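You operate a simulated robot arm through the tools that you are given. There is no shell and no other tool.

The job below is to be done with a simulated robot arm. You get a single attempt, and the scene is never put back.

Task
Put things in order on the top of the wooden table. At the end: the gold brass weight (marked "HALF kg") from the top of the wooden table is in the silver steel bowl; the orange sweet from the top of the wooden table is on the silver large steel plate; the gold tumbler stands where the cream price peg stood; the cream price peg from the top of the wooden table stands where the gold brass weight stood; the beige coin roll (marked "TWO") from the top of the wooden table stands where the gold tumbler stood; whatever was shut is shut again. Leave all else as you found it, and nothing knocked over.

It is judged by the outcome, as a careful person would: the job done as asked, and still so three seconds after it is handed in. It fails if anything else is knocked over, pushed out of place, dropped, spilled or broken.

Robot
A 6-joint arm with a two-finger parallel gripper, fixed in place. Base frame: the origin is on the floor under the middle of its stand, x ahead of it, y to its left, z up; the work surface is at about z = 85. Units: cm, degrees, N and s.
With the tool pointing down near the work surface it reaches from about 24 to 64 cm from the base axis. Its first joint turns from -66.0 to 66.0 degrees. Payload 2.7 kg.
The TCP is the grasp point between the finger pads, 2.3 cm short of the fingertips. In the tool frame z runs along the fingers and y along their closing line. The gripper opens to 9.4 cm. The fingers are 3.8 cm wide and 1 cm thick; the gripper's body (5.4 by 9.6 cm) begins 3.9 cm behind the TCP.
Orientation is told as [roll, pitch, yaw] about the base's x, y, z axes, in that order, counted from this pose: with the fingers straight down and closing along the base's y, the tool's x points along the base's -x, its y along +y and its z along -z.

Tools
- The arm moves only by the tool move_arm. Its argument "rows" is a list that holds one entry, the list of rows, each a list of 7 numbers: the finger opening in cm, from 0 to 9.4, then the shift along the base's x, y, z in cm, then the turn, a rotation vector about the base's x, y, z in degrees. In form: [[[gripper, x, y, z, ax, ay, az], ...]]. A call has 1 to 20 rows; each row is the pose to reach, as a shift and turn from the pose commanded when the call began. Each row takes 0.2 s and may step no farther than 5 cm and 8.6 degrees from the row before; otherwise, or with a gripper value out of range, the whole call is refused. A pose out of reach is approached as far as the arm can. The call stops where the force on the tool passes 40 N (or 10 N more than at its start, if that is more) or the arm is blocked; 0.2 s more then pass. The fingers move at their own pace (about 4.5 cm/s each) and stop on an object; they squeeze with about 21 N. The grip force told is the motor's: it shows also when the fingers shut on nothing. Time passes only in rows, and 0.2 s behind the last, so rows that repeat a pose let the fingers close. The reply holds the time, the measured pose of the TCP, the force on the tool along the base axes, the opening and the grip force, in the units named above and with some noise, with the torque about the TCP (base axes, N m) and any sound that the robot's microphone picked up, and new pictures: "views" is both (left out), scene, wrist or none.
- Cameras (640 x 400 px; columns grow to the right, rows downward): "scene" is fixed at [9.08, -46.09, 138.65]; the picture's right is [0.47, -0.88, 0.00], its down [-0.63, -0.33, -0.71] and it looks along [0.62, 0.33, -0.71] (base axes); focal length 255 px, centre (320, 200). "wrist" rides on the gripper at [8.6, 1.6, -7.4] in the tool frame; the picture's right is [-0.18, 0.98, 0.00], its down [-0.58, -0.11, -0.81] and it looks along [-0.79, -0.15, 0.59] (tool axes); focal length 243 px, centre (320, 200). There is no depth. A picture from a camera that has moved, and an enlarged one, comes with that camera's place and axes in the base frame and with its lens.
- close_up(camera, box): a new picture of the part [left, top, right, bottom] of that camera's present view, enlarged. It takes no simulated time.
- sign_off(): hands the job in; it is judged then, once.

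Nothing tells you positions but the pictures and the camera data. Unless the task says otherwise, let go and move clear before handing in.

The tools are called after "Call:" as name(argument=value, ...) on one line, values as JSON. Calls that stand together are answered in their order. move_arm: Moves the arm, as the interface text tells. Its arguments: {"type":"object","properties":{"rows":{"type":"array"},"views":{"type":"string","enum":["both","scene","wrist","none"]}},"required":["rows"]} The other tools are called the same way: close_up (camera, box) takes an enlarged picture of a part of a camera's view; sign_off () hands the job in.

At the start:

```text
time_s: 0.0
ee_pos: [36.93, -13.38, 116.33]
ee_rot: [0.0, 0.0, 0.0]
force: [-0.2, -0.2, -0.5]
moment: [0.0, 0.0, 0.0]
gripper_width: 9.4
gripper_force: 0.0
```

scene: 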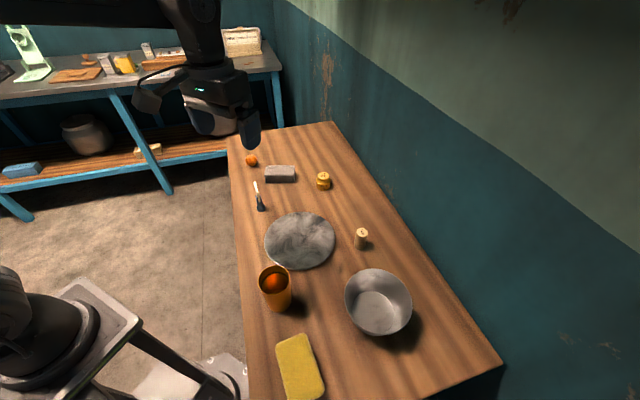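
wrist: 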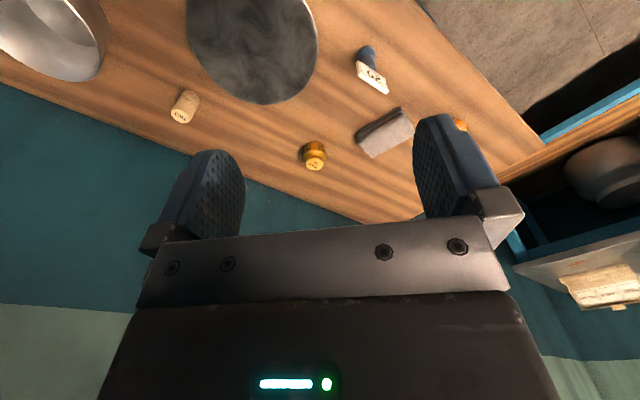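

I see a wooden table with an orange sweet at the far end, a grey box, a gold weight, a price peg, a steel plate, a coin roll, a gold tumbler that seems to have something orange in it, a bowl and a yellow sponge. I will look closer before moving.

Call:
close_up(camera="scene", box=[220, 130, 380, 230])

Call:
close_up(camera="scene", box=[230, 220, 430, 345])

Call:
close_up(camera="wrist", box=[150, 0, 550, 250])

Call:
close_up(camera="scene", box=[0, 0, 320, 200])

```text
4.00 times, centred on (300, 180) of scene
camera zoom: at [9.08, -46.09, 138.65], right [0.47, -0.88, 0.0], down [-0.63, -0.33, -0.71], along [0.62, 0.33, -0.71], focal length 1021 px, centre (400, 280)
```

zoom: 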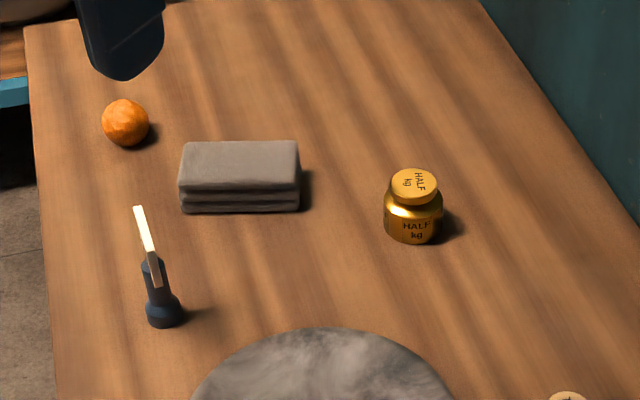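

```text
3.20 times, centred on (330, 282) of scene
camera zoom: at [9.08, -46.09, 138.65], right [0.47, -0.88, 0.0], down [-0.63, -0.33, -0.71], along [0.62, 0.33, -0.71], focal length 816 px, centre (288, -64)
```

zoom: 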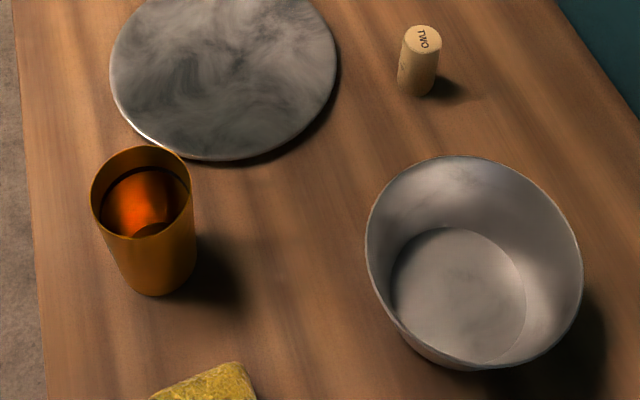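

```text
1.60 times, centred on (350, 125) of wrist
camera zoom: at [28.3, -11.84, 123.83], right [0.18, 0.98, 0.0], down [0.58, -0.11, 0.81], along [0.79, -0.15, -0.59], focal length 388 px, centre (272, 320)
```

zoom: 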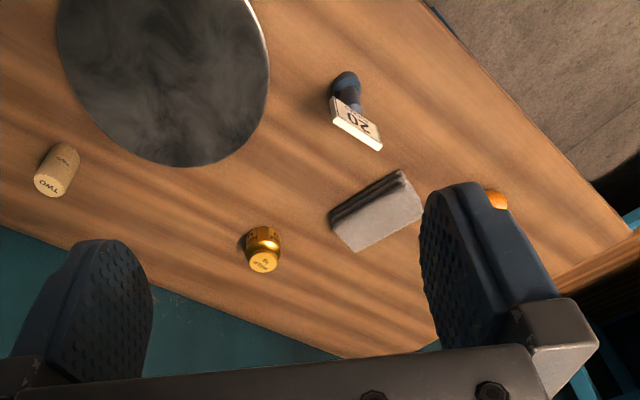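

```text
2.00 times, centred on (160, 100) of scene
camera zoom: at [9.08, -46.09, 138.65], right [0.47, -0.88, 0.0], down [-0.63, -0.33, -0.71], along [0.62, 0.33, -0.71], focal length 510 px, centre (640, 400)
```

zoom: 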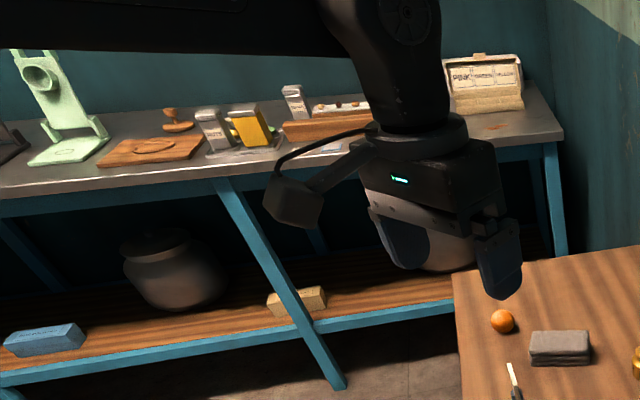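

The items are roughly located from the scene view. I will take tighter close-ups of the tumbler, peg, weight and coin roll to learn their shapes and contents.

Call:
close_up(camera="scene", box=[250, 255, 306, 315])

Call:
close_up(camera="scene", box=[240, 170, 290, 220])

Call:
close_up(camera="wrist", box=[335, 35, 405, 105])

Call:
close_up(camera="scene", box=[300, 160, 350, 200])

```text
6.67 times, centred on (278, 285) of scene
camera zoom: at [9.08, -46.09, 138.65], right [0.47, -0.88, 0.0], down [-0.63, -0.33, -0.71], along [0.62, 0.33, -0.71], focal length 1701 px, centre (600, -367)
```

zoom: 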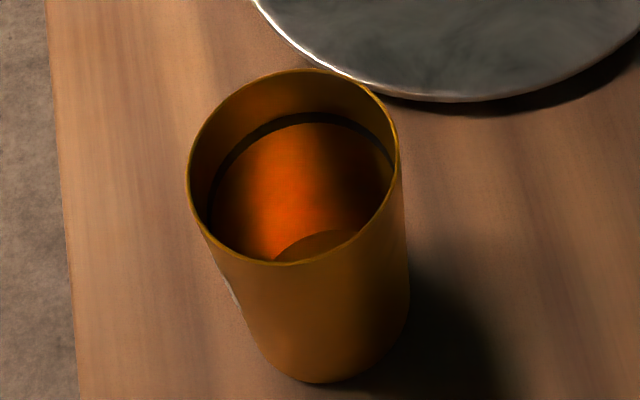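

```text
8.00 times, centred on (265, 195) of scene
camera zoom: at [9.08, -46.09, 138.65], right [0.47, -0.88, 0.0], down [-0.63, -0.33, -0.71], along [0.62, 0.33, -0.71], focal length 2041 px, centre (760, 240)
```

zoom: 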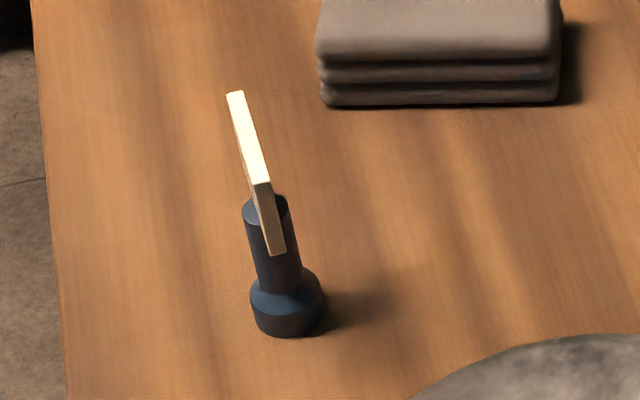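

```text
5.71 times, centred on (370, 70) of wrist
camera zoom: at [28.3, -11.84, 123.83], right [0.18, 0.98, 0.0], down [0.58, -0.11, 0.81], along [0.79, -0.15, -0.59], focal length 1386 px, centre (34, 943)
```

zoom: 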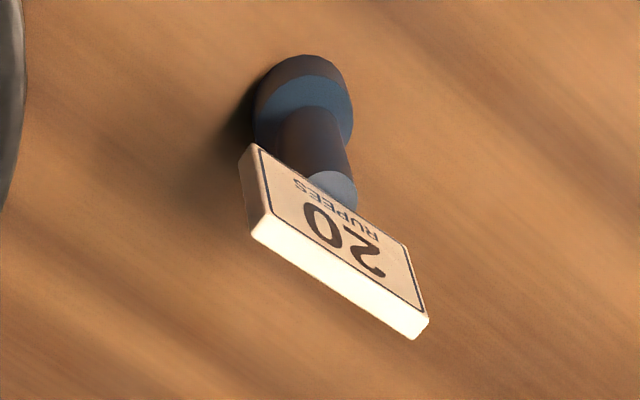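

```text
10.00 times, centred on (325, 180) of scene
camera zoom: at [9.08, -46.09, 138.65], right [0.47, -0.88, 0.0], down [-0.63, -0.33, -0.71], along [0.62, 0.33, -0.71], focal length 2552 px, centre (270, 400)
```

zoom: 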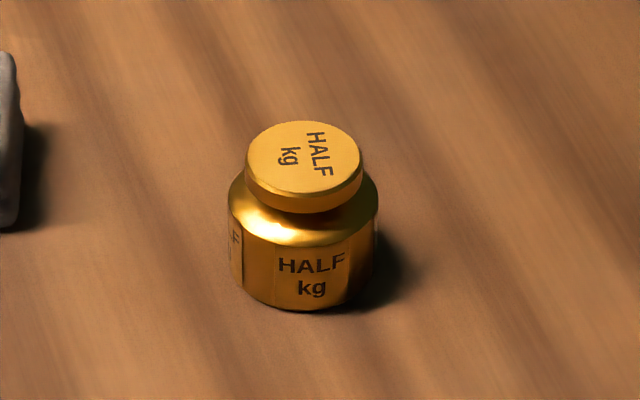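

The weight is near (62, -19), at the edge of reach. The peg is near (45, -7.7) with its tag at about 46 degrees, the tumbler near (25, -27.6), and the bowl near (32, -46). I start by moving high above the weight to test reach and refine its position.

Call:
move_arm(rows=[[[9.4, 3, -0.7, -2, 0, 0, -3], [9.4, 6, -1.4, -4, 0, 0, -6], [9.4, 9, -2.1, -6, 0, 0, -9], [9.4, 12, -2.8, -8, 0, 0, -12], [9.4, 15, -3.5, -10, 0, 0, -15], [9.4, 18, -4.2, -12, 0, 0, -17], [9.4, 21, -4.9, -13.5, 0, 0, -17], [9.4, 24, -5.5, -15, 0, 0, -17], [9.4, 25.3, -5.7, -16.3, 0, 0, -17], [9.4, 25.3, -5.7, -16.3, 0, 0, -17]]])

```text
time_s: 2.2
ee_pos: [60.45, -18.64, 99.74]
ee_rot: [0.1, 0.0, -17.0]
force: [-1.0, -1.0, -0.3]
moment: [-0.01, 0.01, -0.01]
gripper_width: 9.43
gripper_force: 0.0
out of reach, approached as far as the arm can: row 8, 9, 10
camera wrist: at [52.76, -14.61, 107.2], right [0.46, 0.89, 0.0], down [0.52, -0.27, 0.81], along [0.71, -0.37, -0.59], focal length 243 px, centre (320, 200)
```

scene: 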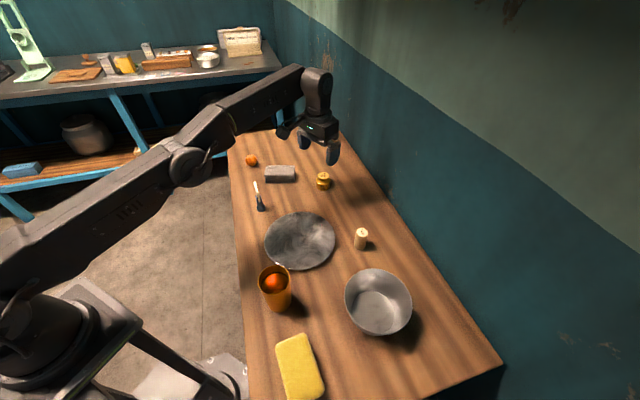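
wrist: 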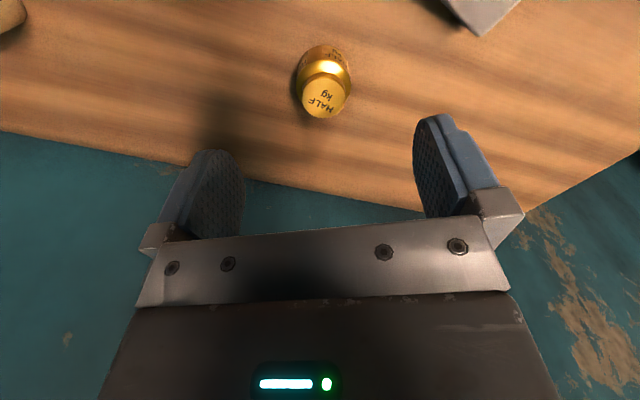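

At 100 cm height the vertical tool stops at a radius of 63.3, and the weight is at about 65.5 (62.6, -19.2), so I need to tilt the fingers outward a little. I back off, open slightly less and tilt by 12 degrees about the closing axis.

Call:
move_arm(rows=[[[8.0, -3, 1, 0, 0, 0, 0], [8.0, -6, 2, 0, -1.17, -3.82, 0], [8.0, -6, 2, 0, -2.34, -7.65, 0], [8.0, -6, 2, 0, -3.5, -11.47, 0], [8.0, -6, 2, 0, -3.5, -11.47, 0]]], views="wrist")

```text
time_s: 3.4
ee_pos: [54.65, -16.6, 99.75]
ee_rot: [0.0, -12.1, -16.9]
force: [-0.1, 0.1, 0.1]
moment: [0.0, 0.01, 0.0]
gripper_width: 7.98
gripper_force: 0.0
camera wrist: at [45.55, -12.2, 105.31], right [0.46, 0.89, 0.04], down [0.35, -0.22, 0.91], along [0.82, -0.4, -0.41], focal length 243 px, centre (320, 200)
```

wrist: 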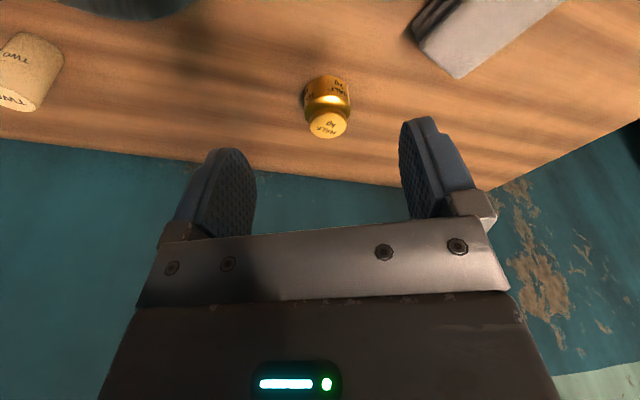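

The pose chain restarts from the reached pose, and the weight's top is seen at about (62.7, -19.3). I move over it and stop just above it to check alignment.

Call:
move_arm(rows=[[[8.0, 3, -0.9, -1, 0, 0, 0], [8.0, 6, -1.8, -2, 0, 0, 0], [8.0, 8, -2.5, -3, 0, 0, 0], [8.0, 8, -2.5, -5, 0, 0, 0], [8.0, 8, -2.5, -6.5, 0, 0, 0], [8.0, 8, -2.5, -7, 0, 0, 0], [8.0, 8, -2.5, -7, 0, 0, 0]]])

```text
time_s: 5.0
ee_pos: [62.64, -19.1, 92.77]
ee_rot: [0.0, -12.1, -17.0]
force: [0.5, 0.7, -0.1]
moment: [0.01, 0.01, 0.01]
gripper_width: 7.99
gripper_force: 0.0
camera wrist: at [53.59, -14.69, 98.28], right [0.46, 0.89, 0.04], down [0.35, -0.22, 0.91], along [0.82, -0.4, -0.41], focal length 243 px, centre (320, 200)
```

scene: 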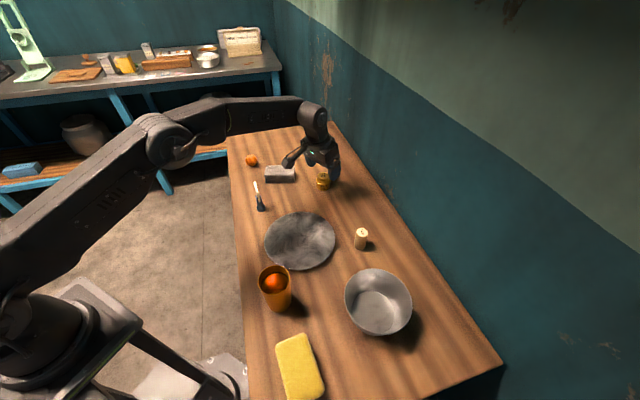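
wrist: 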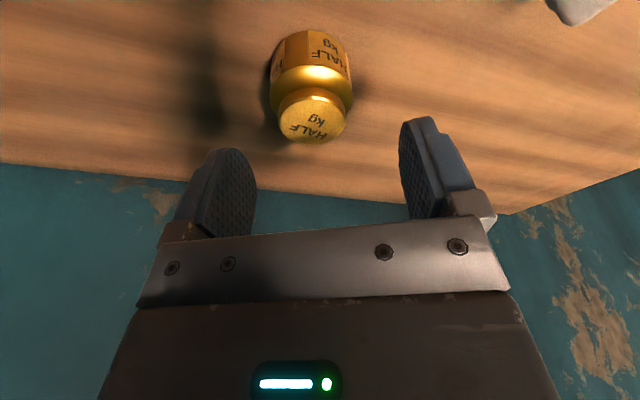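

The gripper is over the weight with about 0.2 cm of sideways error. I correct that, descend around its body and close.

Call:
move_arm(rows=[[[8.0, 0, -0.2, -1.5, 0, 0, 0], [8.0, 0, -0.2, -3, 0, 0, 0], [8.0, 0, -0.2, -4.2, 0, 0, 0], [8.0, 0, -0.2, -4.8, 0, 0, 0], [6.5, 0, -0.2, -4.8, 0, 0, 0], [5.0, 0, -0.2, -4.8, 0, 0, 0], [3.5, 0, -0.2, -4.8, 0, 0, 0], [3.5, 0, -0.2, -4.8, 0, 0, 0], [3.5, 0, -0.2, -4.8, 0, 0, 0]]])

```text
time_s: 7.0
ee_pos: [62.63, -19.4, 88.0]
ee_rot: [0.1, -12.0, -17.0]
force: [0.1, -0.1, -0.7]
moment: [0.02, -0.04, 0.02]
gripper_width: 4.58
gripper_force: 21.4
camera wrist: at [53.53, -14.93, 93.39], right [0.46, 0.89, 0.04], down [0.35, -0.22, 0.91], along [0.82, -0.4, -0.41], focal length 243 px, centre (320, 200)
```

scene: 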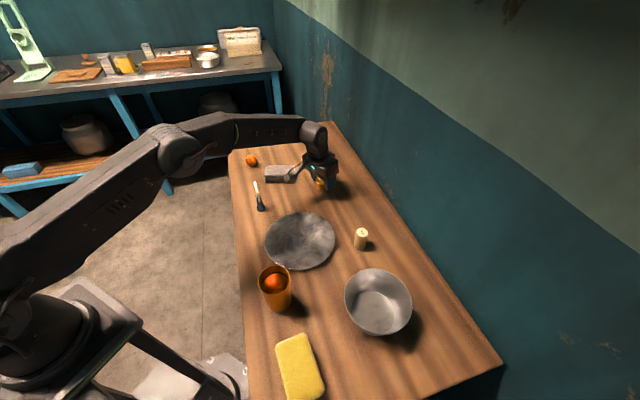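
wrist: 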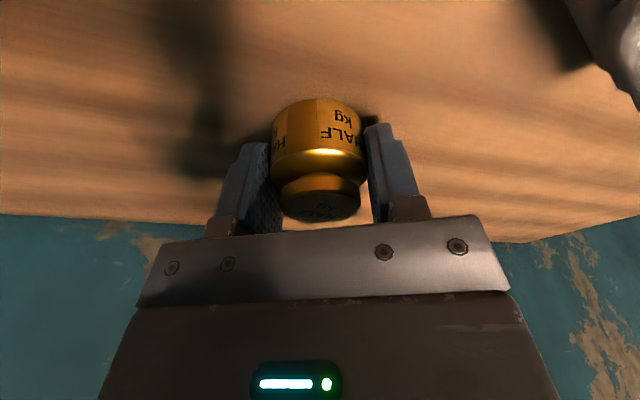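

The weight is gripped (4.58 cm wide). I lift it straight up, then carry it over to above the bowl, turning only about the vertical so it stays upright.

Call:
move_arm(rows=[[[3.5, 0, 0, 2, 0, 0, 0], [3.5, 0, 0, 5, 0, 0, 0], [3.5, 0, 0, 9, 0, 0, 0], [3.5, 0, 0, 12.5, 0, 0, 0], [3.5, -2.0, -1.8, 13, 0, 0, -2.5], [3.5, -4.4, -3.8, 13, 0, 0, -5.5], [3.5, -6.8, -5.9, 13, 0, 0, -8.5], [3.5, -9.2, -8.0, 13, 0, 0, -11.5], [3.5, -11.6, -10.1, 13, 0, 0, -14.5], [3.5, -14.0, -12.2, 13, 0, 0, -17.5], [3.5, -16.4, -14.3, 13, 0, 0, -20.5], [3.5, -18.8, -16.4, 13, 0, 0, -23.5], [3.5, -21.2, -18.5, 13, 0, 0, -26.5], [3.5, -23.6, -20.6, 13, 0, 0, -29.5], [3.5, -26.0, -22.7, 13, 0, 0, -32.5], [3.5, -28.4, -24.8, 13, 0, 0, -35.5], [3.5, -30.0, -26.2, 13, 0, 0, -37.5], [3.5, -30.6, -26.6, 13, 0, 0, -38.2], [3.5, -30.6, -26.6, 13, 0, 0, -38.2]]])

```text
time_s: 11.0
ee_pos: [31.95, -45.95, 101.0]
ee_rot: [0.1, -12.1, -55.2]
force: [-0.2, 0.1, -4.7]
moment: [0.02, 0.04, -0.04]
gripper_width: 4.55
gripper_force: 21.4
camera wrist: at [27.65, -36.83, 106.41], right [0.91, 0.41, 0.04], down [0.14, -0.39, 0.91], along [0.39, -0.82, -0.41], focal length 243 px, centre (320, 200)
```

scene: 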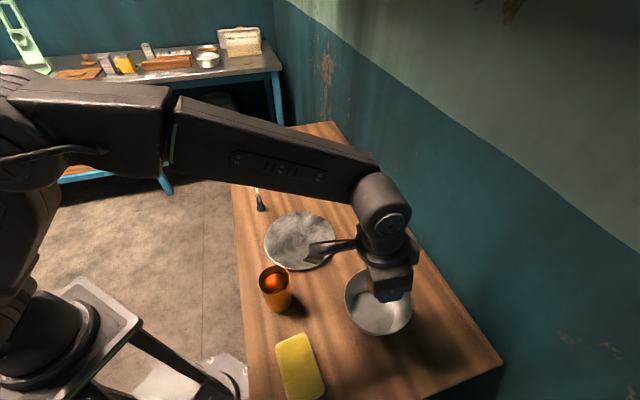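
wrist: 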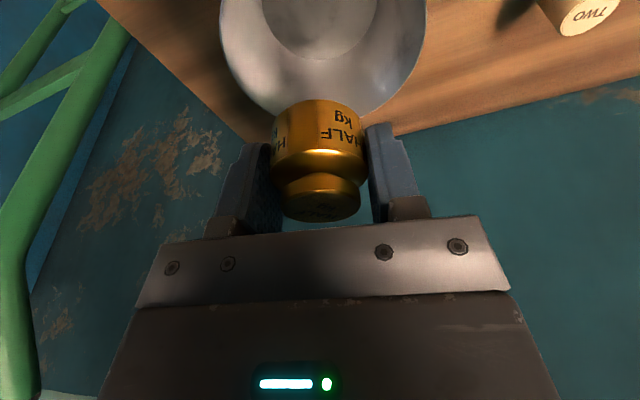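

The weight hangs over the bowl, whose rim centre I take to be about (32.1, -46.2) with the rim near z = 91. I shift slightly and lower into it, stopping just above the floor.

Call:
move_arm(rows=[[[3.5, 0.2, -0.25, -2, 0, 0, 0], [3.5, 0.2, -0.25, -5, 0, 0, 0], [3.5, 0.2, -0.25, -8, 0, 0, 0], [3.5, 0.2, -0.25, -10, 0, 0, 0], [3.5, 0.2, -0.25, -11.2, 0, 0, 0], [3.5, 0.2, -0.25, -11.6, 0, 0, 0], [3.5, 0.2, -0.25, -11.6, 0, 0, 0]]])

Call:
close_up(camera="scene", box=[310, 220, 450, 350])

```text
time_s: 12.6
ee_pos: [32.23, -46.19, 89.43]
ee_rot: [-0.1, -11.9, -55.1]
force: [0.8, 0.6, -4.7]
moment: [-0.01, -0.03, 0.01]
gripper_width: 4.58
gripper_force: 20.8
camera wrist: at [27.83, -37.15, 94.78], right [0.91, 0.41, 0.04], down [0.14, -0.39, 0.91], along [0.39, -0.82, -0.41], focal length 243 px, centre (320, 200)
```

scene: 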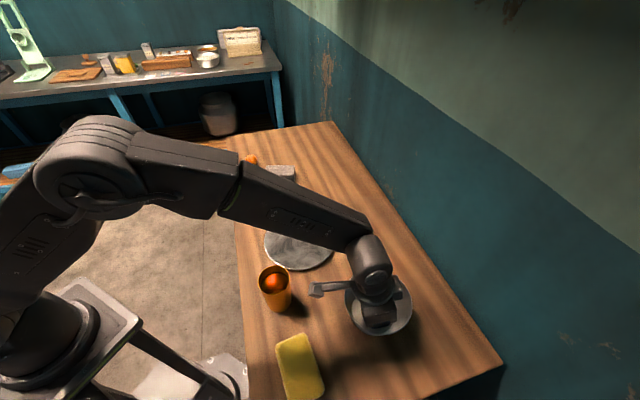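
wrist: 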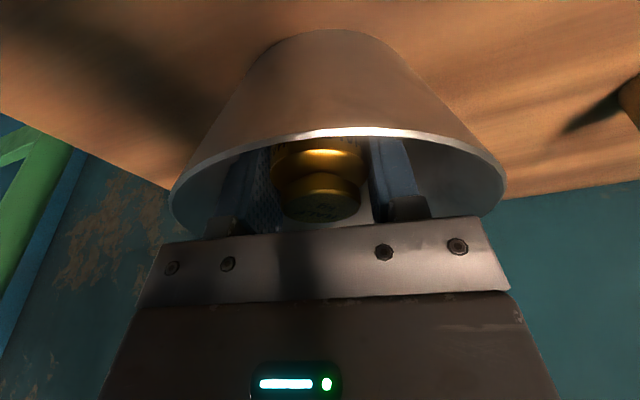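

```text
3.08 times, centred on (380, 285) of scene
camera zoom: at [9.09, -46.1, 138.65], right [0.47, -0.88, 0.0], down [-0.63, -0.33, -0.71], along [0.62, 0.33, -0.71], focal length 785 px, centre (135, -62)
```

zoom: 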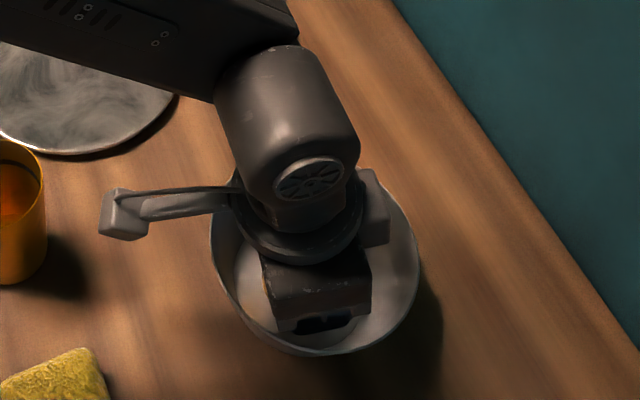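

The weight is inside the bowl and nearly centred. I shift half a centimetre to the bowl's centre line and lower in small steps, watching the force.

Call:
move_arm(rows=[[[3.5, 0.35, 0.15, 0, 0, 0, 0], [3.5, 0.35, 0.15, -0.3, 0, 0, 0], [3.5, 0.35, 0.15, -0.5, 0, 0, 0], [3.5, 0.35, 0.15, -0.6, 0, 0, 0], [3.5, 0.35, 0.15, -0.7, 0, 0, 0], [3.5, 0.35, 0.15, -0.7, 0, 0, 0]]], views="wrist")

```text
time_s: 14.0
ee_pos: [32.57, -46.05, 88.65]
ee_rot: [0.1, -12.0, -55.2]
force: [0.0, -0.3, -4.4]
moment: [0.0, -0.01, 0.05]
gripper_width: 4.58
gripper_force: 20.8
camera wrist: at [28.16, -36.97, 94.1], right [0.91, 0.41, 0.04], down [0.14, -0.39, 0.91], along [0.39, -0.82, -0.41], focal length 243 px, centre (320, 200)
```

wrist: 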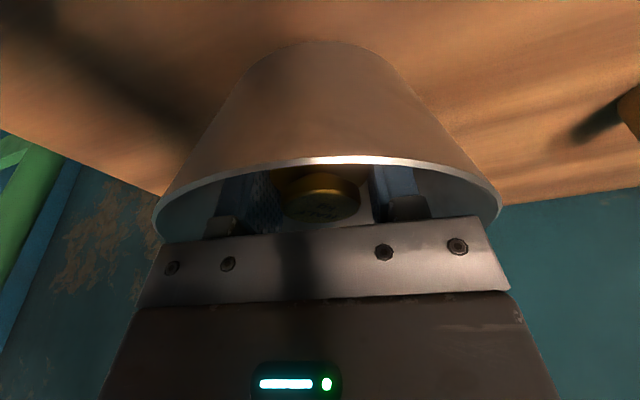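

No contact yet, as the force still shows only the weight. I continue down in 0.1 cm steps.

Call:
move_arm(rows=[[[3.5, 0, 0, -0.1, 0, 0, 0], [3.5, 0, 0, -0.2, 0, 0, 0], [3.5, 0, 0, -0.2, 0, 0, 0]]], views="none")

Call:
move_arm(rows=[[[3.5, 0, 0, -0.1, 0, 0, 0], [3.5, 0, 0, -0.1, 0, 0, 0]]], views="none")

```text
time_s: 14.8
ee_pos: [32.51, -45.84, 88.5]
ee_rot: [0.0, -11.9, -55.2]
force: [0.8, -0.6, -4.3]
moment: [0.02, -0.01, 0.01]
gripper_width: 4.56
gripper_force: 20.7
```

```text
time_s: 15.4
ee_pos: [32.55, -46.04, 88.24]
ee_rot: [0.0, -12.1, -55.3]
force: [0.2, 0.0, -5.3]
moment: [-0.01, 0.0, 0.0]
gripper_width: 4.57
gripper_force: 21.0
```

Call:
move_arm(rows=[[[3.5, 0, 0, -0.1, 0, 0, 0], [3.5, 0, 0, -0.1, 0, 0, 0]]], views="none")

```text
time_s: 16.0
ee_pos: [32.57, -46.02, 88.3]
ee_rot: [0.0, -12.2, -55.1]
force: [-0.4, 1.6, 1.1]
moment: [0.11, 0.07, -0.01]
gripper_width: 4.58
gripper_force: 20.8
```

The force shows the weight now rests on the bowl floor. I open the fingers a little and lift straight out.

Call:
move_arm(rows=[[[5.0, 0, 0, 0, 0, 0, 0], [5.6, 0, 0, 0, 0, 0, 0], [5.6, 0, 0, 0, 0, 0, 0], [5.6, 0, 0, 0.5, 0, 0, 0], [5.6, 0, 0, 1.5, 0, 0, 0], [5.6, 0, 0, 3.5, 0, 0, 0], [5.6, 0, 0, 6.5, 0, 0, 0], [5.6, 0, 0, 10, 0, 0, 0], [5.6, 0, 0, 14, 0, 0, 0], [5.6, 0, 0, 14, 0, 0, 0]]])

Call:
close_up(camera="scene", box=[310, 220, 450, 350])

```text
time_s: 18.2
ee_pos: [32.54, -45.88, 102.43]
ee_rot: [0.1, -12.1, -55.2]
force: [-0.5, -0.6, -0.8]
moment: [-0.01, -0.01, -0.01]
gripper_width: 5.61
gripper_force: 0.1
camera wrist: at [28.19, -36.91, 107.79], right [0.91, 0.41, 0.04], down [0.14, -0.39, 0.91], along [0.39, -0.82, -0.41], focal length 243 px, centre (320, 200)
```

scene: 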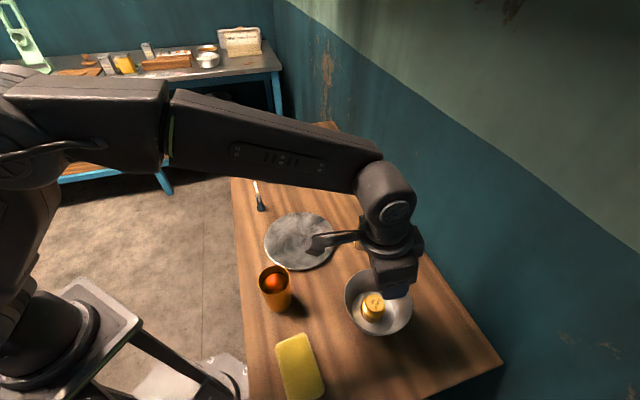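
wrist: 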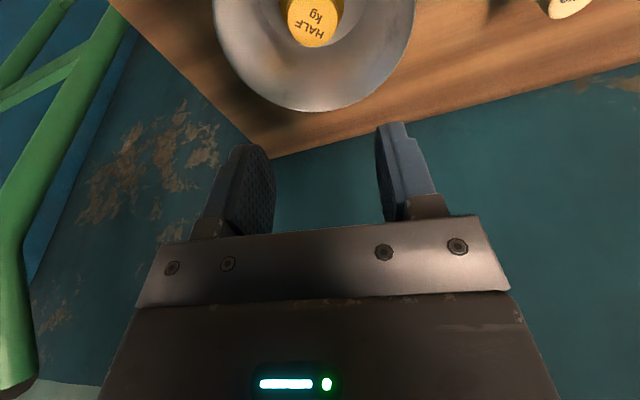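

```text
3.08 times, centred on (380, 285) of scene
camera zoom: at [9.08, -46.09, 138.65], right [0.47, -0.88, 0.0], down [-0.63, -0.33, -0.71], along [0.62, 0.33, -0.71], focal length 785 px, centre (135, -62)
```

zoom: 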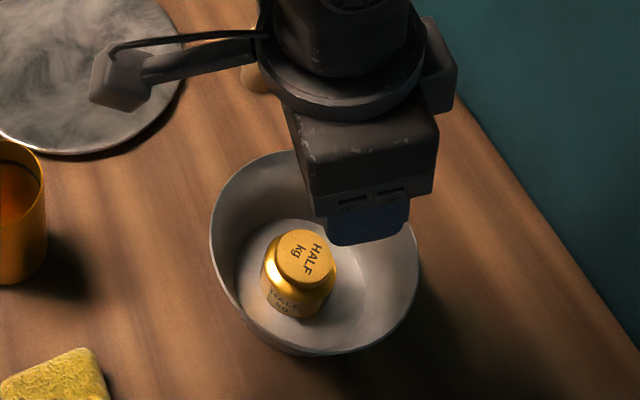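

The weight stands upright in the bowl. Next is the peg. I move high over it, turning the gripper so the fingers will close across the tag's faces (yaw about 46 degrees), keeping the 12 degree tilt that I will need at the destination.

Call:
move_arm(rows=[[[5.6, 0.5, 1.5, 0.5, 0, 0, -0.0], [5.6, 1.3, 4.0, 1, 0, 0, 6], [5.6, 2.2, 7.0, 1, 0, 0, 13], [5.6, 3.2, 10.0, 1, 0, 0, 20], [5.6, 4.2, 13.0, 1, 0, 0, 27], [5.6, 5.2, 16.0, 1, 0, 0, 34], [5.6, 6.2, 19.0, 1, 0, 0, 41], [5.6, 7.2, 22.0, 1, 0, 0, 48], [5.6, 8.2, 25.0, 1, 0, 0, 55], [5.6, 9.2, 28.0, 1, 0, 0, 63], [5.6, 10.2, 31.0, 1, 0, 0, 71], [5.6, 11.2, 34.0, 1, 0, 0, 79], [5.6, 12.0, 36.5, 1, 0, 0, 87], [5.6, 12.5, 38.0, 1, 0, 0, 95], [5.6, 12.5, 38.2, 1, 0, 0, 101.8], [5.6, 12.5, 38.2, 1, 0, 0, 101.8]]])

Call:
close_up(camera="scene", box=[220, 130, 360, 230])

```text
time_s: 21.6
ee_pos: [44.87, -7.86, 103.31]
ee_rot: [0.0, -12.1, 46.7]
force: [0.3, 0.5, 0.1]
moment: [-0.01, -0.02, 0.0]
gripper_width: 5.59
gripper_force: 0.0
camera wrist: at [37.0, -14.09, 108.77], right [-0.59, 0.81, 0.04], down [0.35, 0.22, 0.91], along [0.72, 0.55, -0.41], focal length 243 px, centre (320, 200)
```

scene: 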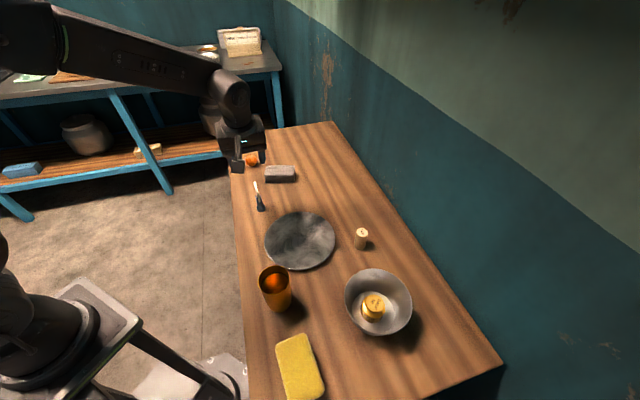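
wrist: 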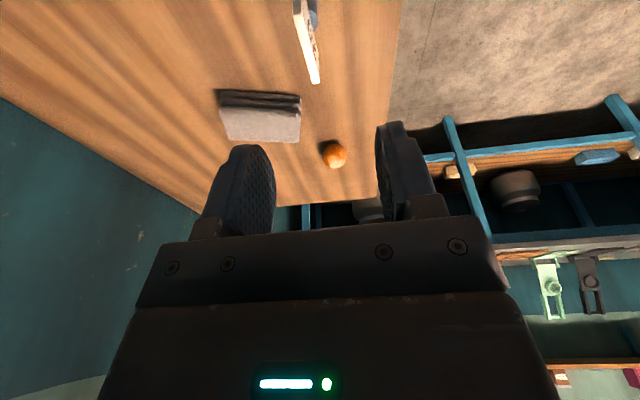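

```text
4.00 times, centred on (290, 180) of scene
camera zoom: at [9.08, -46.09, 138.65], right [0.47, -0.88, 0.0], down [-0.63, -0.33, -0.71], along [0.62, 0.33, -0.71], focal length 1021 px, centre (440, 280)
```

zoom: 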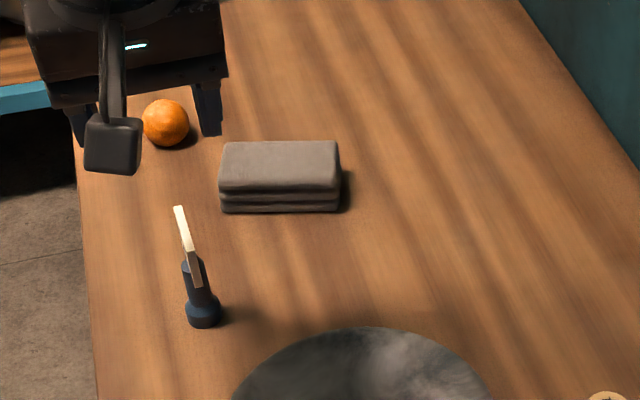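

Call:
close_up(camera="wrist", box=[260, 0, 360, 100])

Call:
close_up(camera="scene", box=[240, 172, 285, 217])

```text
4.00 times, centred on (310, 50) of wrist
camera zoom: at [37.0, -14.09, 108.77], right [-0.59, 0.81, 0.04], down [0.35, 0.22, 0.91], along [0.72, 0.55, -0.41], focal length 970 px, centre (360, 800)
```

zoom: 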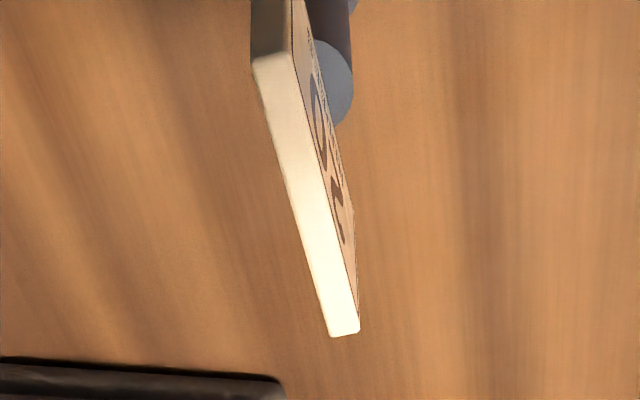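

```text
8.89 times, centred on (262, 194) of scene
camera zoom: at [9.08, -46.09, 138.65], right [0.47, -0.88, 0.0], down [-0.63, -0.33, -0.71], along [0.62, 0.33, -0.71], focal length 2268 px, centre (831, 249)
```

zoom: 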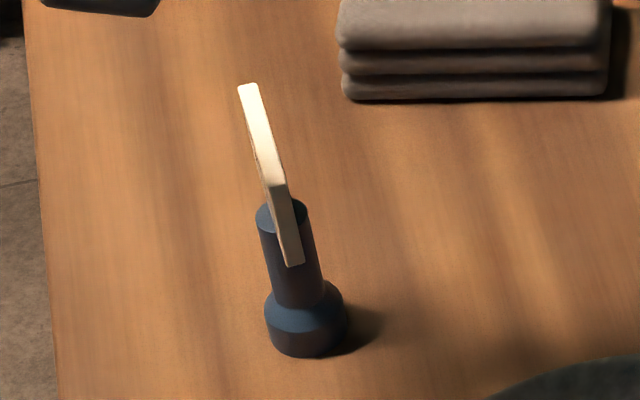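

From both cameras I place the peg's stem axis at about (45.35, -8.0), with the stem top at about z = 90.2 and the tag top at 93.3. I go down to just above the tag and check alignment.

Call:
move_arm(rows=[[[5.6, 0.48, -0.14, -1.5, 0, 0, 0], [5.6, 0.48, -0.14, -3.5, 0, 0, 0], [5.6, 0.48, -0.14, -5.5, 0, 0, 0], [5.6, 0.48, -0.14, -6.5, 0, 0, 0], [5.6, 0.48, -0.14, -6.5, 0, 0, 0]]])

Call:
close_up(camera="wrist", box=[200, 0, 440, 240])

Call:
close_up(camera="scene", box=[225, 140, 305, 220])

```text
time_s: 22.8
ee_pos: [45.43, -8.12, 96.89]
ee_rot: [0.0, -12.0, 46.5]
force: [0.3, -0.2, 0.7]
moment: [0.0, 0.01, -0.02]
gripper_width: 5.61
gripper_force: 0.0
camera wrist: at [37.44, -14.17, 102.27], right [-0.59, 0.81, 0.04], down [0.35, 0.22, 0.91], along [0.72, 0.55, -0.41], focal length 243 px, centre (320, 200)
```

scene: 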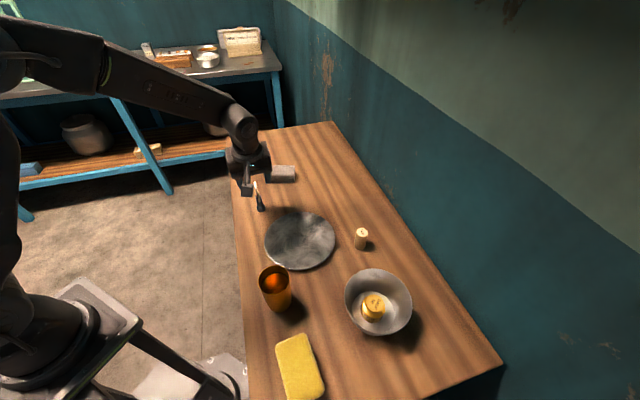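
wrist: 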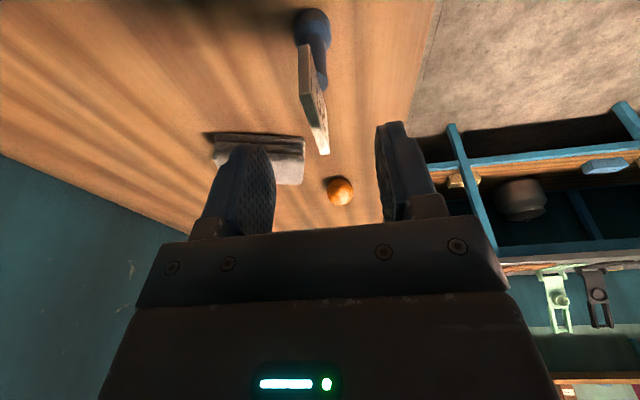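

```text
1.67 times, centred on (320, 120) of wrist
camera zoom: at [37.44, -14.17, 102.27], right [-0.59, 0.81, 0.04], down [0.35, 0.22, 0.91], along [0.72, 0.55, -0.41], focal length 404 px, centre (320, 333)
```

zoom: 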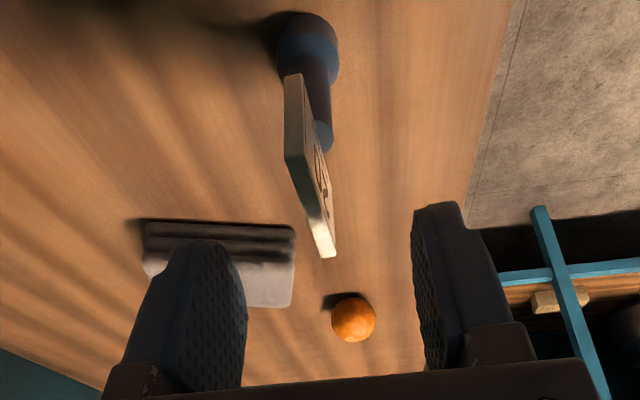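

```text
5.00 times, centred on (265, 180) of scene
camera zoom: at [9.08, -46.09, 138.65], right [0.47, -0.88, 0.0], down [-0.63, -0.33, -0.71], along [0.62, 0.33, -0.71], focal length 1276 px, centre (595, 300)
```

zoom: 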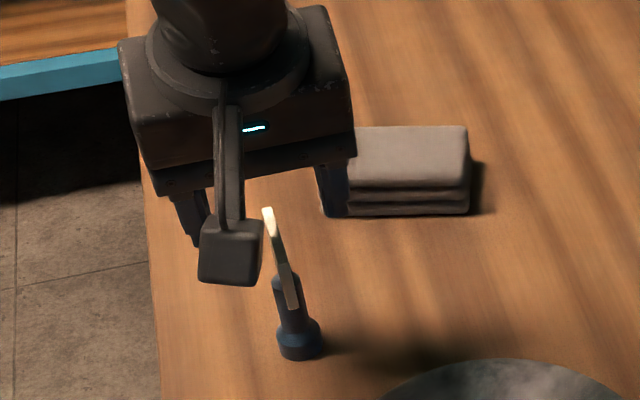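

The fingers straddle the peg with the tag centred. I descend so the pads sit on the stem just below the tag, then close.

Call:
move_arm(rows=[[[5.6, 0, 0, -1.5, 0, 0, 0], [5.6, 0, 0, -3, 0, 0, 0], [5.6, 0, 0, -4.5, 0, 0, 0], [5.6, 0, 0, -5.6, 0, 0, 0], [5.6, 0, 0, -6.3, 0, 0, 0], [5.6, 0, 0, -6.3, 0, 0, 0]]])

Call:
close_up(camera="wrist", box=[200, 60, 440, 300])

Call:
close_up(camera="scene", box=[225, 140, 305, 220])

```text
time_s: 24.2
ee_pos: [45.53, -8.02, 90.46]
ee_rot: [0.0, -12.0, 46.7]
force: [-0.6, -0.2, 0.0]
moment: [0.0, -0.02, 0.03]
gripper_width: 5.62
gripper_force: 0.2
camera wrist: at [37.48, -14.2, 95.9], right [-0.59, 0.81, 0.04], down [0.35, 0.22, 0.91], along [0.72, 0.55, -0.41], focal length 243 px, centre (320, 200)
```

scene: 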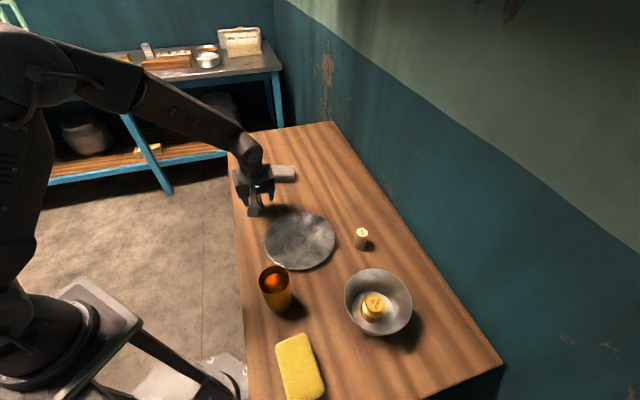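
wrist: 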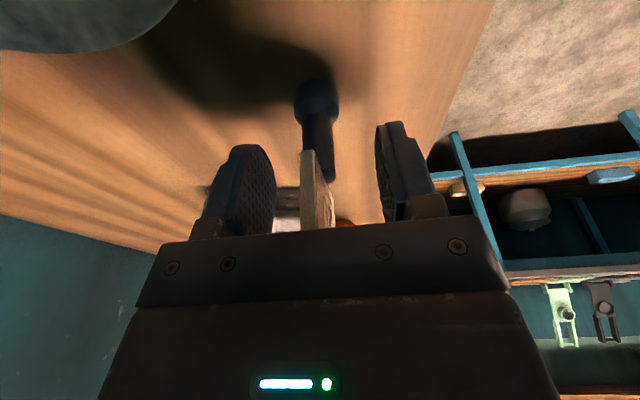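

```text
1.67 times, centred on (320, 180) of wrist
camera zoom: at [37.48, -14.2, 95.9], right [-0.59, 0.81, 0.04], down [0.35, 0.22, 0.91], along [0.72, 0.55, -0.41], focal length 404 px, centre (320, 233)
```

zoom: 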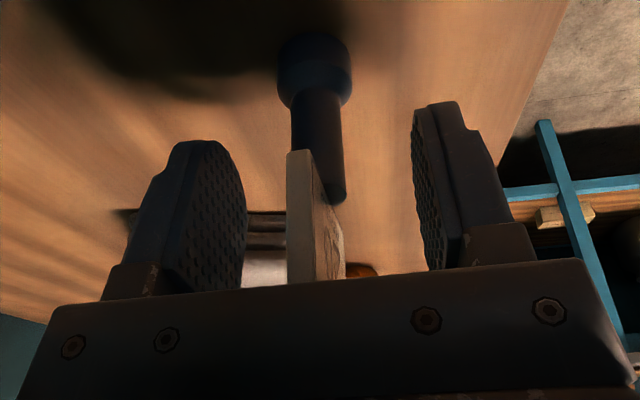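

```text
5.00 times, centred on (265, 180) of scene
camera zoom: at [9.08, -46.09, 138.65], right [0.47, -0.88, 0.0], down [-0.63, -0.33, -0.71], along [0.62, 0.33, -0.71], focal length 1276 px, centre (595, 300)
```

zoom: 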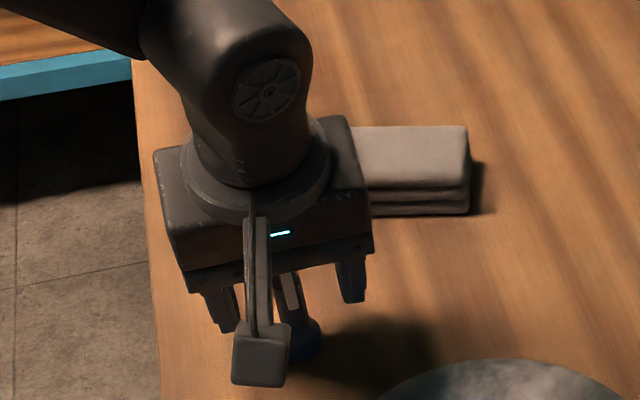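

The peg is centred between the pads to about a millimetre and the tag clears the palm. I close gently on the stem.

Call:
move_arm(rows=[[[4.4, 0, 0, 0, 0, 0, 0], [3.2, 0, 0, 0, 0, 0, 0], [2.4, 0, 0, 0, 0, 0, 0], [1.9, 0, 0, 0, 0, 0, 0], [1.5, 0, 0, 0, 0, 0, 0], [1.0, 0, 0, 0, 0, 0, 0], [0.8, 0, 0, 0, 0, 0, 0], [0.8, 0, 0, 0, 0, 0, 0]]])

Call:
close_up(camera="wrist", box=[200, 60, 440, 300])

```text
time_s: 26.0
ee_pos: [45.51, -7.87, 90.48]
ee_rot: [0.0, -12.1, 46.7]
force: [-0.9, 0.5, 0.2]
moment: [0.02, -0.01, -0.04]
gripper_width: 1.48
gripper_force: 21.2
camera wrist: at [37.48, -14.2, 95.92], right [-0.59, 0.81, 0.04], down [0.35, 0.22, 0.91], along [0.72, 0.55, -0.41], focal length 243 px, centre (320, 200)
```

scene: 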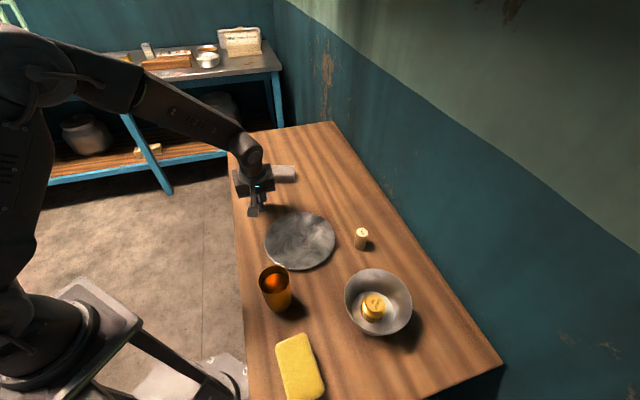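
wrist: 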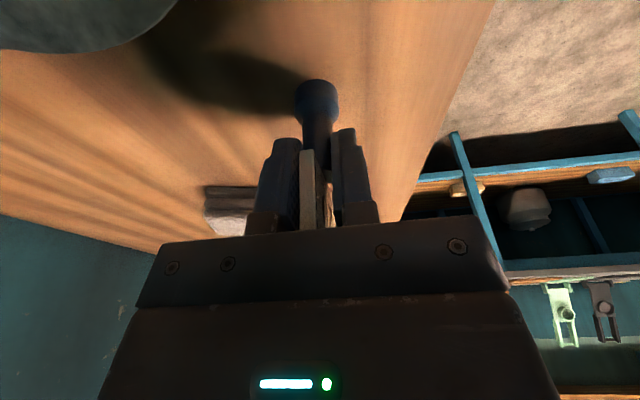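

```text
1.67 times, centred on (320, 180) of wrist
camera zoom: at [37.48, -14.2, 95.92], right [-0.59, 0.81, 0.04], down [0.35, 0.22, 0.91], along [0.72, 0.55, -0.41], focal length 404 px, centre (320, 233)
```

zoom: 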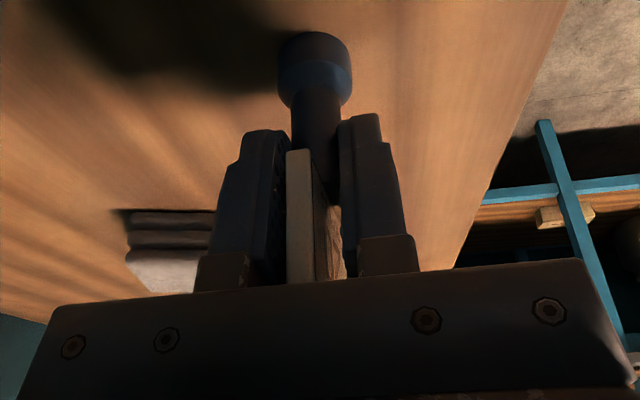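

The peg stem is held (1.48 cm). I lift it, swing it to the weight's old place at about (62.6, -19.3) with a pure turn about the vertical, and stop above the table.

Call:
move_arm(rows=[[[0.8, 0, 0, 1, 0, 0, 0], [0.8, 0, 0, 2.5, 0, 0, 0], [0.8, 0, 0, 4.5, 0, 0, 0], [0.8, 0, 0, 6.5, 0, 0, 0], [0.8, 1, -0.7, 7, 0, 0, -4], [0.8, 3, -2, 7, 0, 0, -11], [0.8, 5, -3.3, 7, 0, 0, -18], [0.8, 7, -4.6, 7, 0, 0, -25], [0.8, 9, -5.9, 7, 0, 0, -32], [0.8, 11, -7.2, 7, 0, 0, -39], [0.8, 13, -8.5, 7, 0, 0, -46], [0.8, 15, -9.9, 7, 0, 0, -53], [0.8, 16.5, -10.9, 7, 0, 0, -59], [0.8, 17.1, -11.3, 7, 0, 0, -63.7], [0.8, 17.1, -11.3, 7, 0, 0, -63.7]]])

Call:
close_up(camera="scene", box=[270, 130, 370, 210])

```text
time_s: 29.2
ee_pos: [62.74, -19.24, 97.45]
ee_rot: [0.0, -12.1, -17.3]
force: [0.6, 0.7, -1.0]
moment: [0.04, -0.01, 0.0]
gripper_width: 1.47
gripper_force: 20.6
camera wrist: at [53.58, -14.87, 102.9], right [0.46, 0.89, 0.04], down [0.35, -0.22, 0.91], along [0.81, -0.41, -0.41], focal length 243 px, centre (320, 200)
```

scene: 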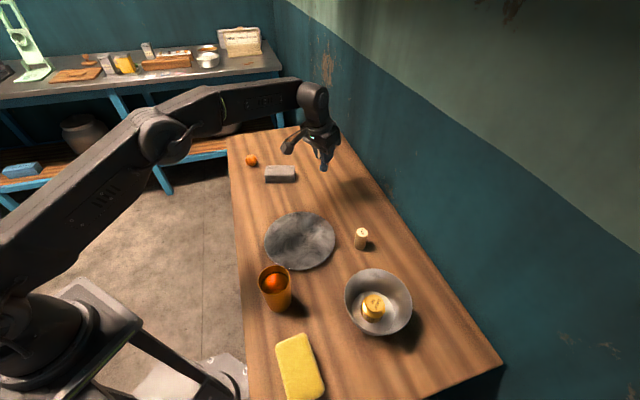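
wrist: 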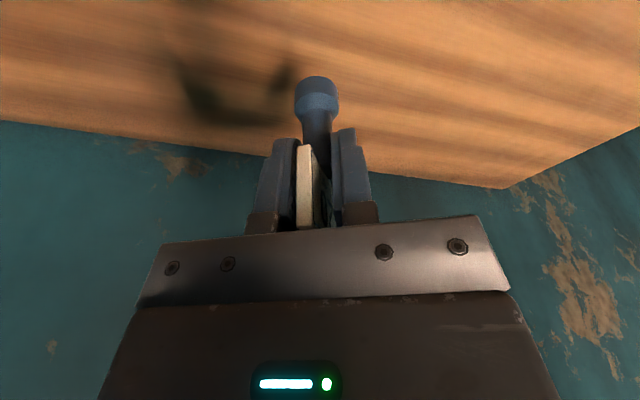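

```text
5.00 times, centred on (320, 170) of scene
camera zoom: at [9.08, -46.1, 138.65], right [0.47, -0.88, 0.0], down [-0.63, -0.33, -0.71], along [0.62, 0.33, -0.71], focal length 1276 px, centre (320, 350)
```

zoom: 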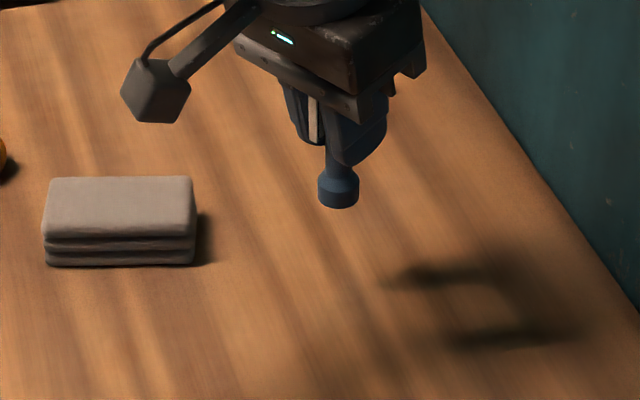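

The peg sits unchanged in the grip above the weight's old spot. I lower it to just above the table, then feel for contact.

Call:
move_arm(rows=[[[0.8, 0, 0, -2, 0, 0, 0], [0.8, 0, 0, -4, 0, 0, 0], [0.8, 0, 0, -5.5, 0, 0, 0], [0.8, 0, 0, -6.3, 0, 0, 0], [0.8, 0, 0, -6.7, 0, 0, 0], [0.8, 0, 0, -6.8, 0, 0, 0], [0.8, 0, 0, -6.8, 0, 0, 0]]], views="wrist")

Call:
close_up(camera="scene", box=[270, 130, 370, 210])

```text
time_s: 30.8
ee_pos: [62.7, -19.35, 90.72]
ee_rot: [0.0, -12.1, -17.1]
force: [-1.6, 0.3, 3.6]
moment: [0.0, 0.07, -0.01]
gripper_width: 1.49
gripper_force: 20.7
camera wrist: at [53.59, -14.87, 96.21], right [0.46, 0.89, 0.04], down [0.35, -0.22, 0.91], along [0.82, -0.41, -0.41], focal length 243 px, centre (320, 200)
```

wrist: 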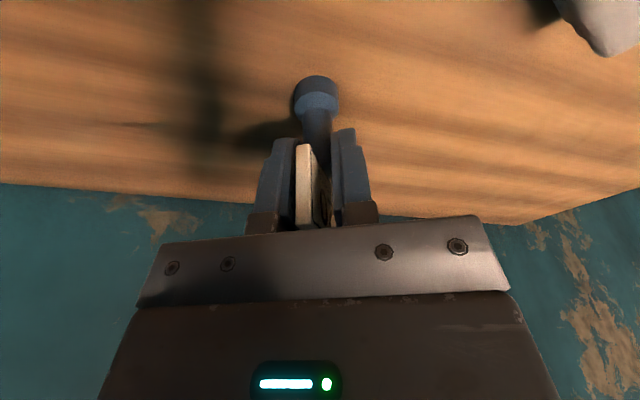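

```text
5.00 times, centred on (320, 170) of scene
camera zoom: at [9.07, -46.09, 138.66], right [0.47, -0.88, 0.0], down [-0.63, -0.33, -0.71], along [0.62, 0.33, -0.71], focal length 1276 px, centre (320, 350)
```

zoom: 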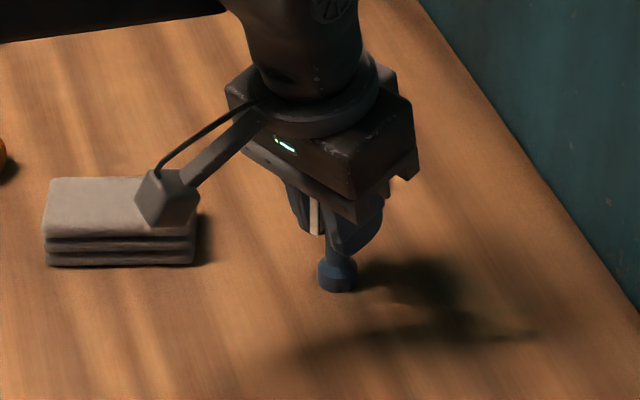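

Light contact is already felt (about 4 N). I ease down one more millimetre to seat the base flat.

Call:
move_arm(rows=[[[0.8, 0, 0, -0.1, 0, 0, 0], [0.8, 0, 0, -0.1, 0, 0, 0]]], views="none")

```text
time_s: 31.4
ee_pos: [62.7, -19.39, 90.79]
ee_rot: [0.1, -12.2, -17.1]
force: [-3.1, 2.0, 13.9]
moment: [0.07, 0.14, -0.01]
gripper_width: 1.49
gripper_force: 21.0
```

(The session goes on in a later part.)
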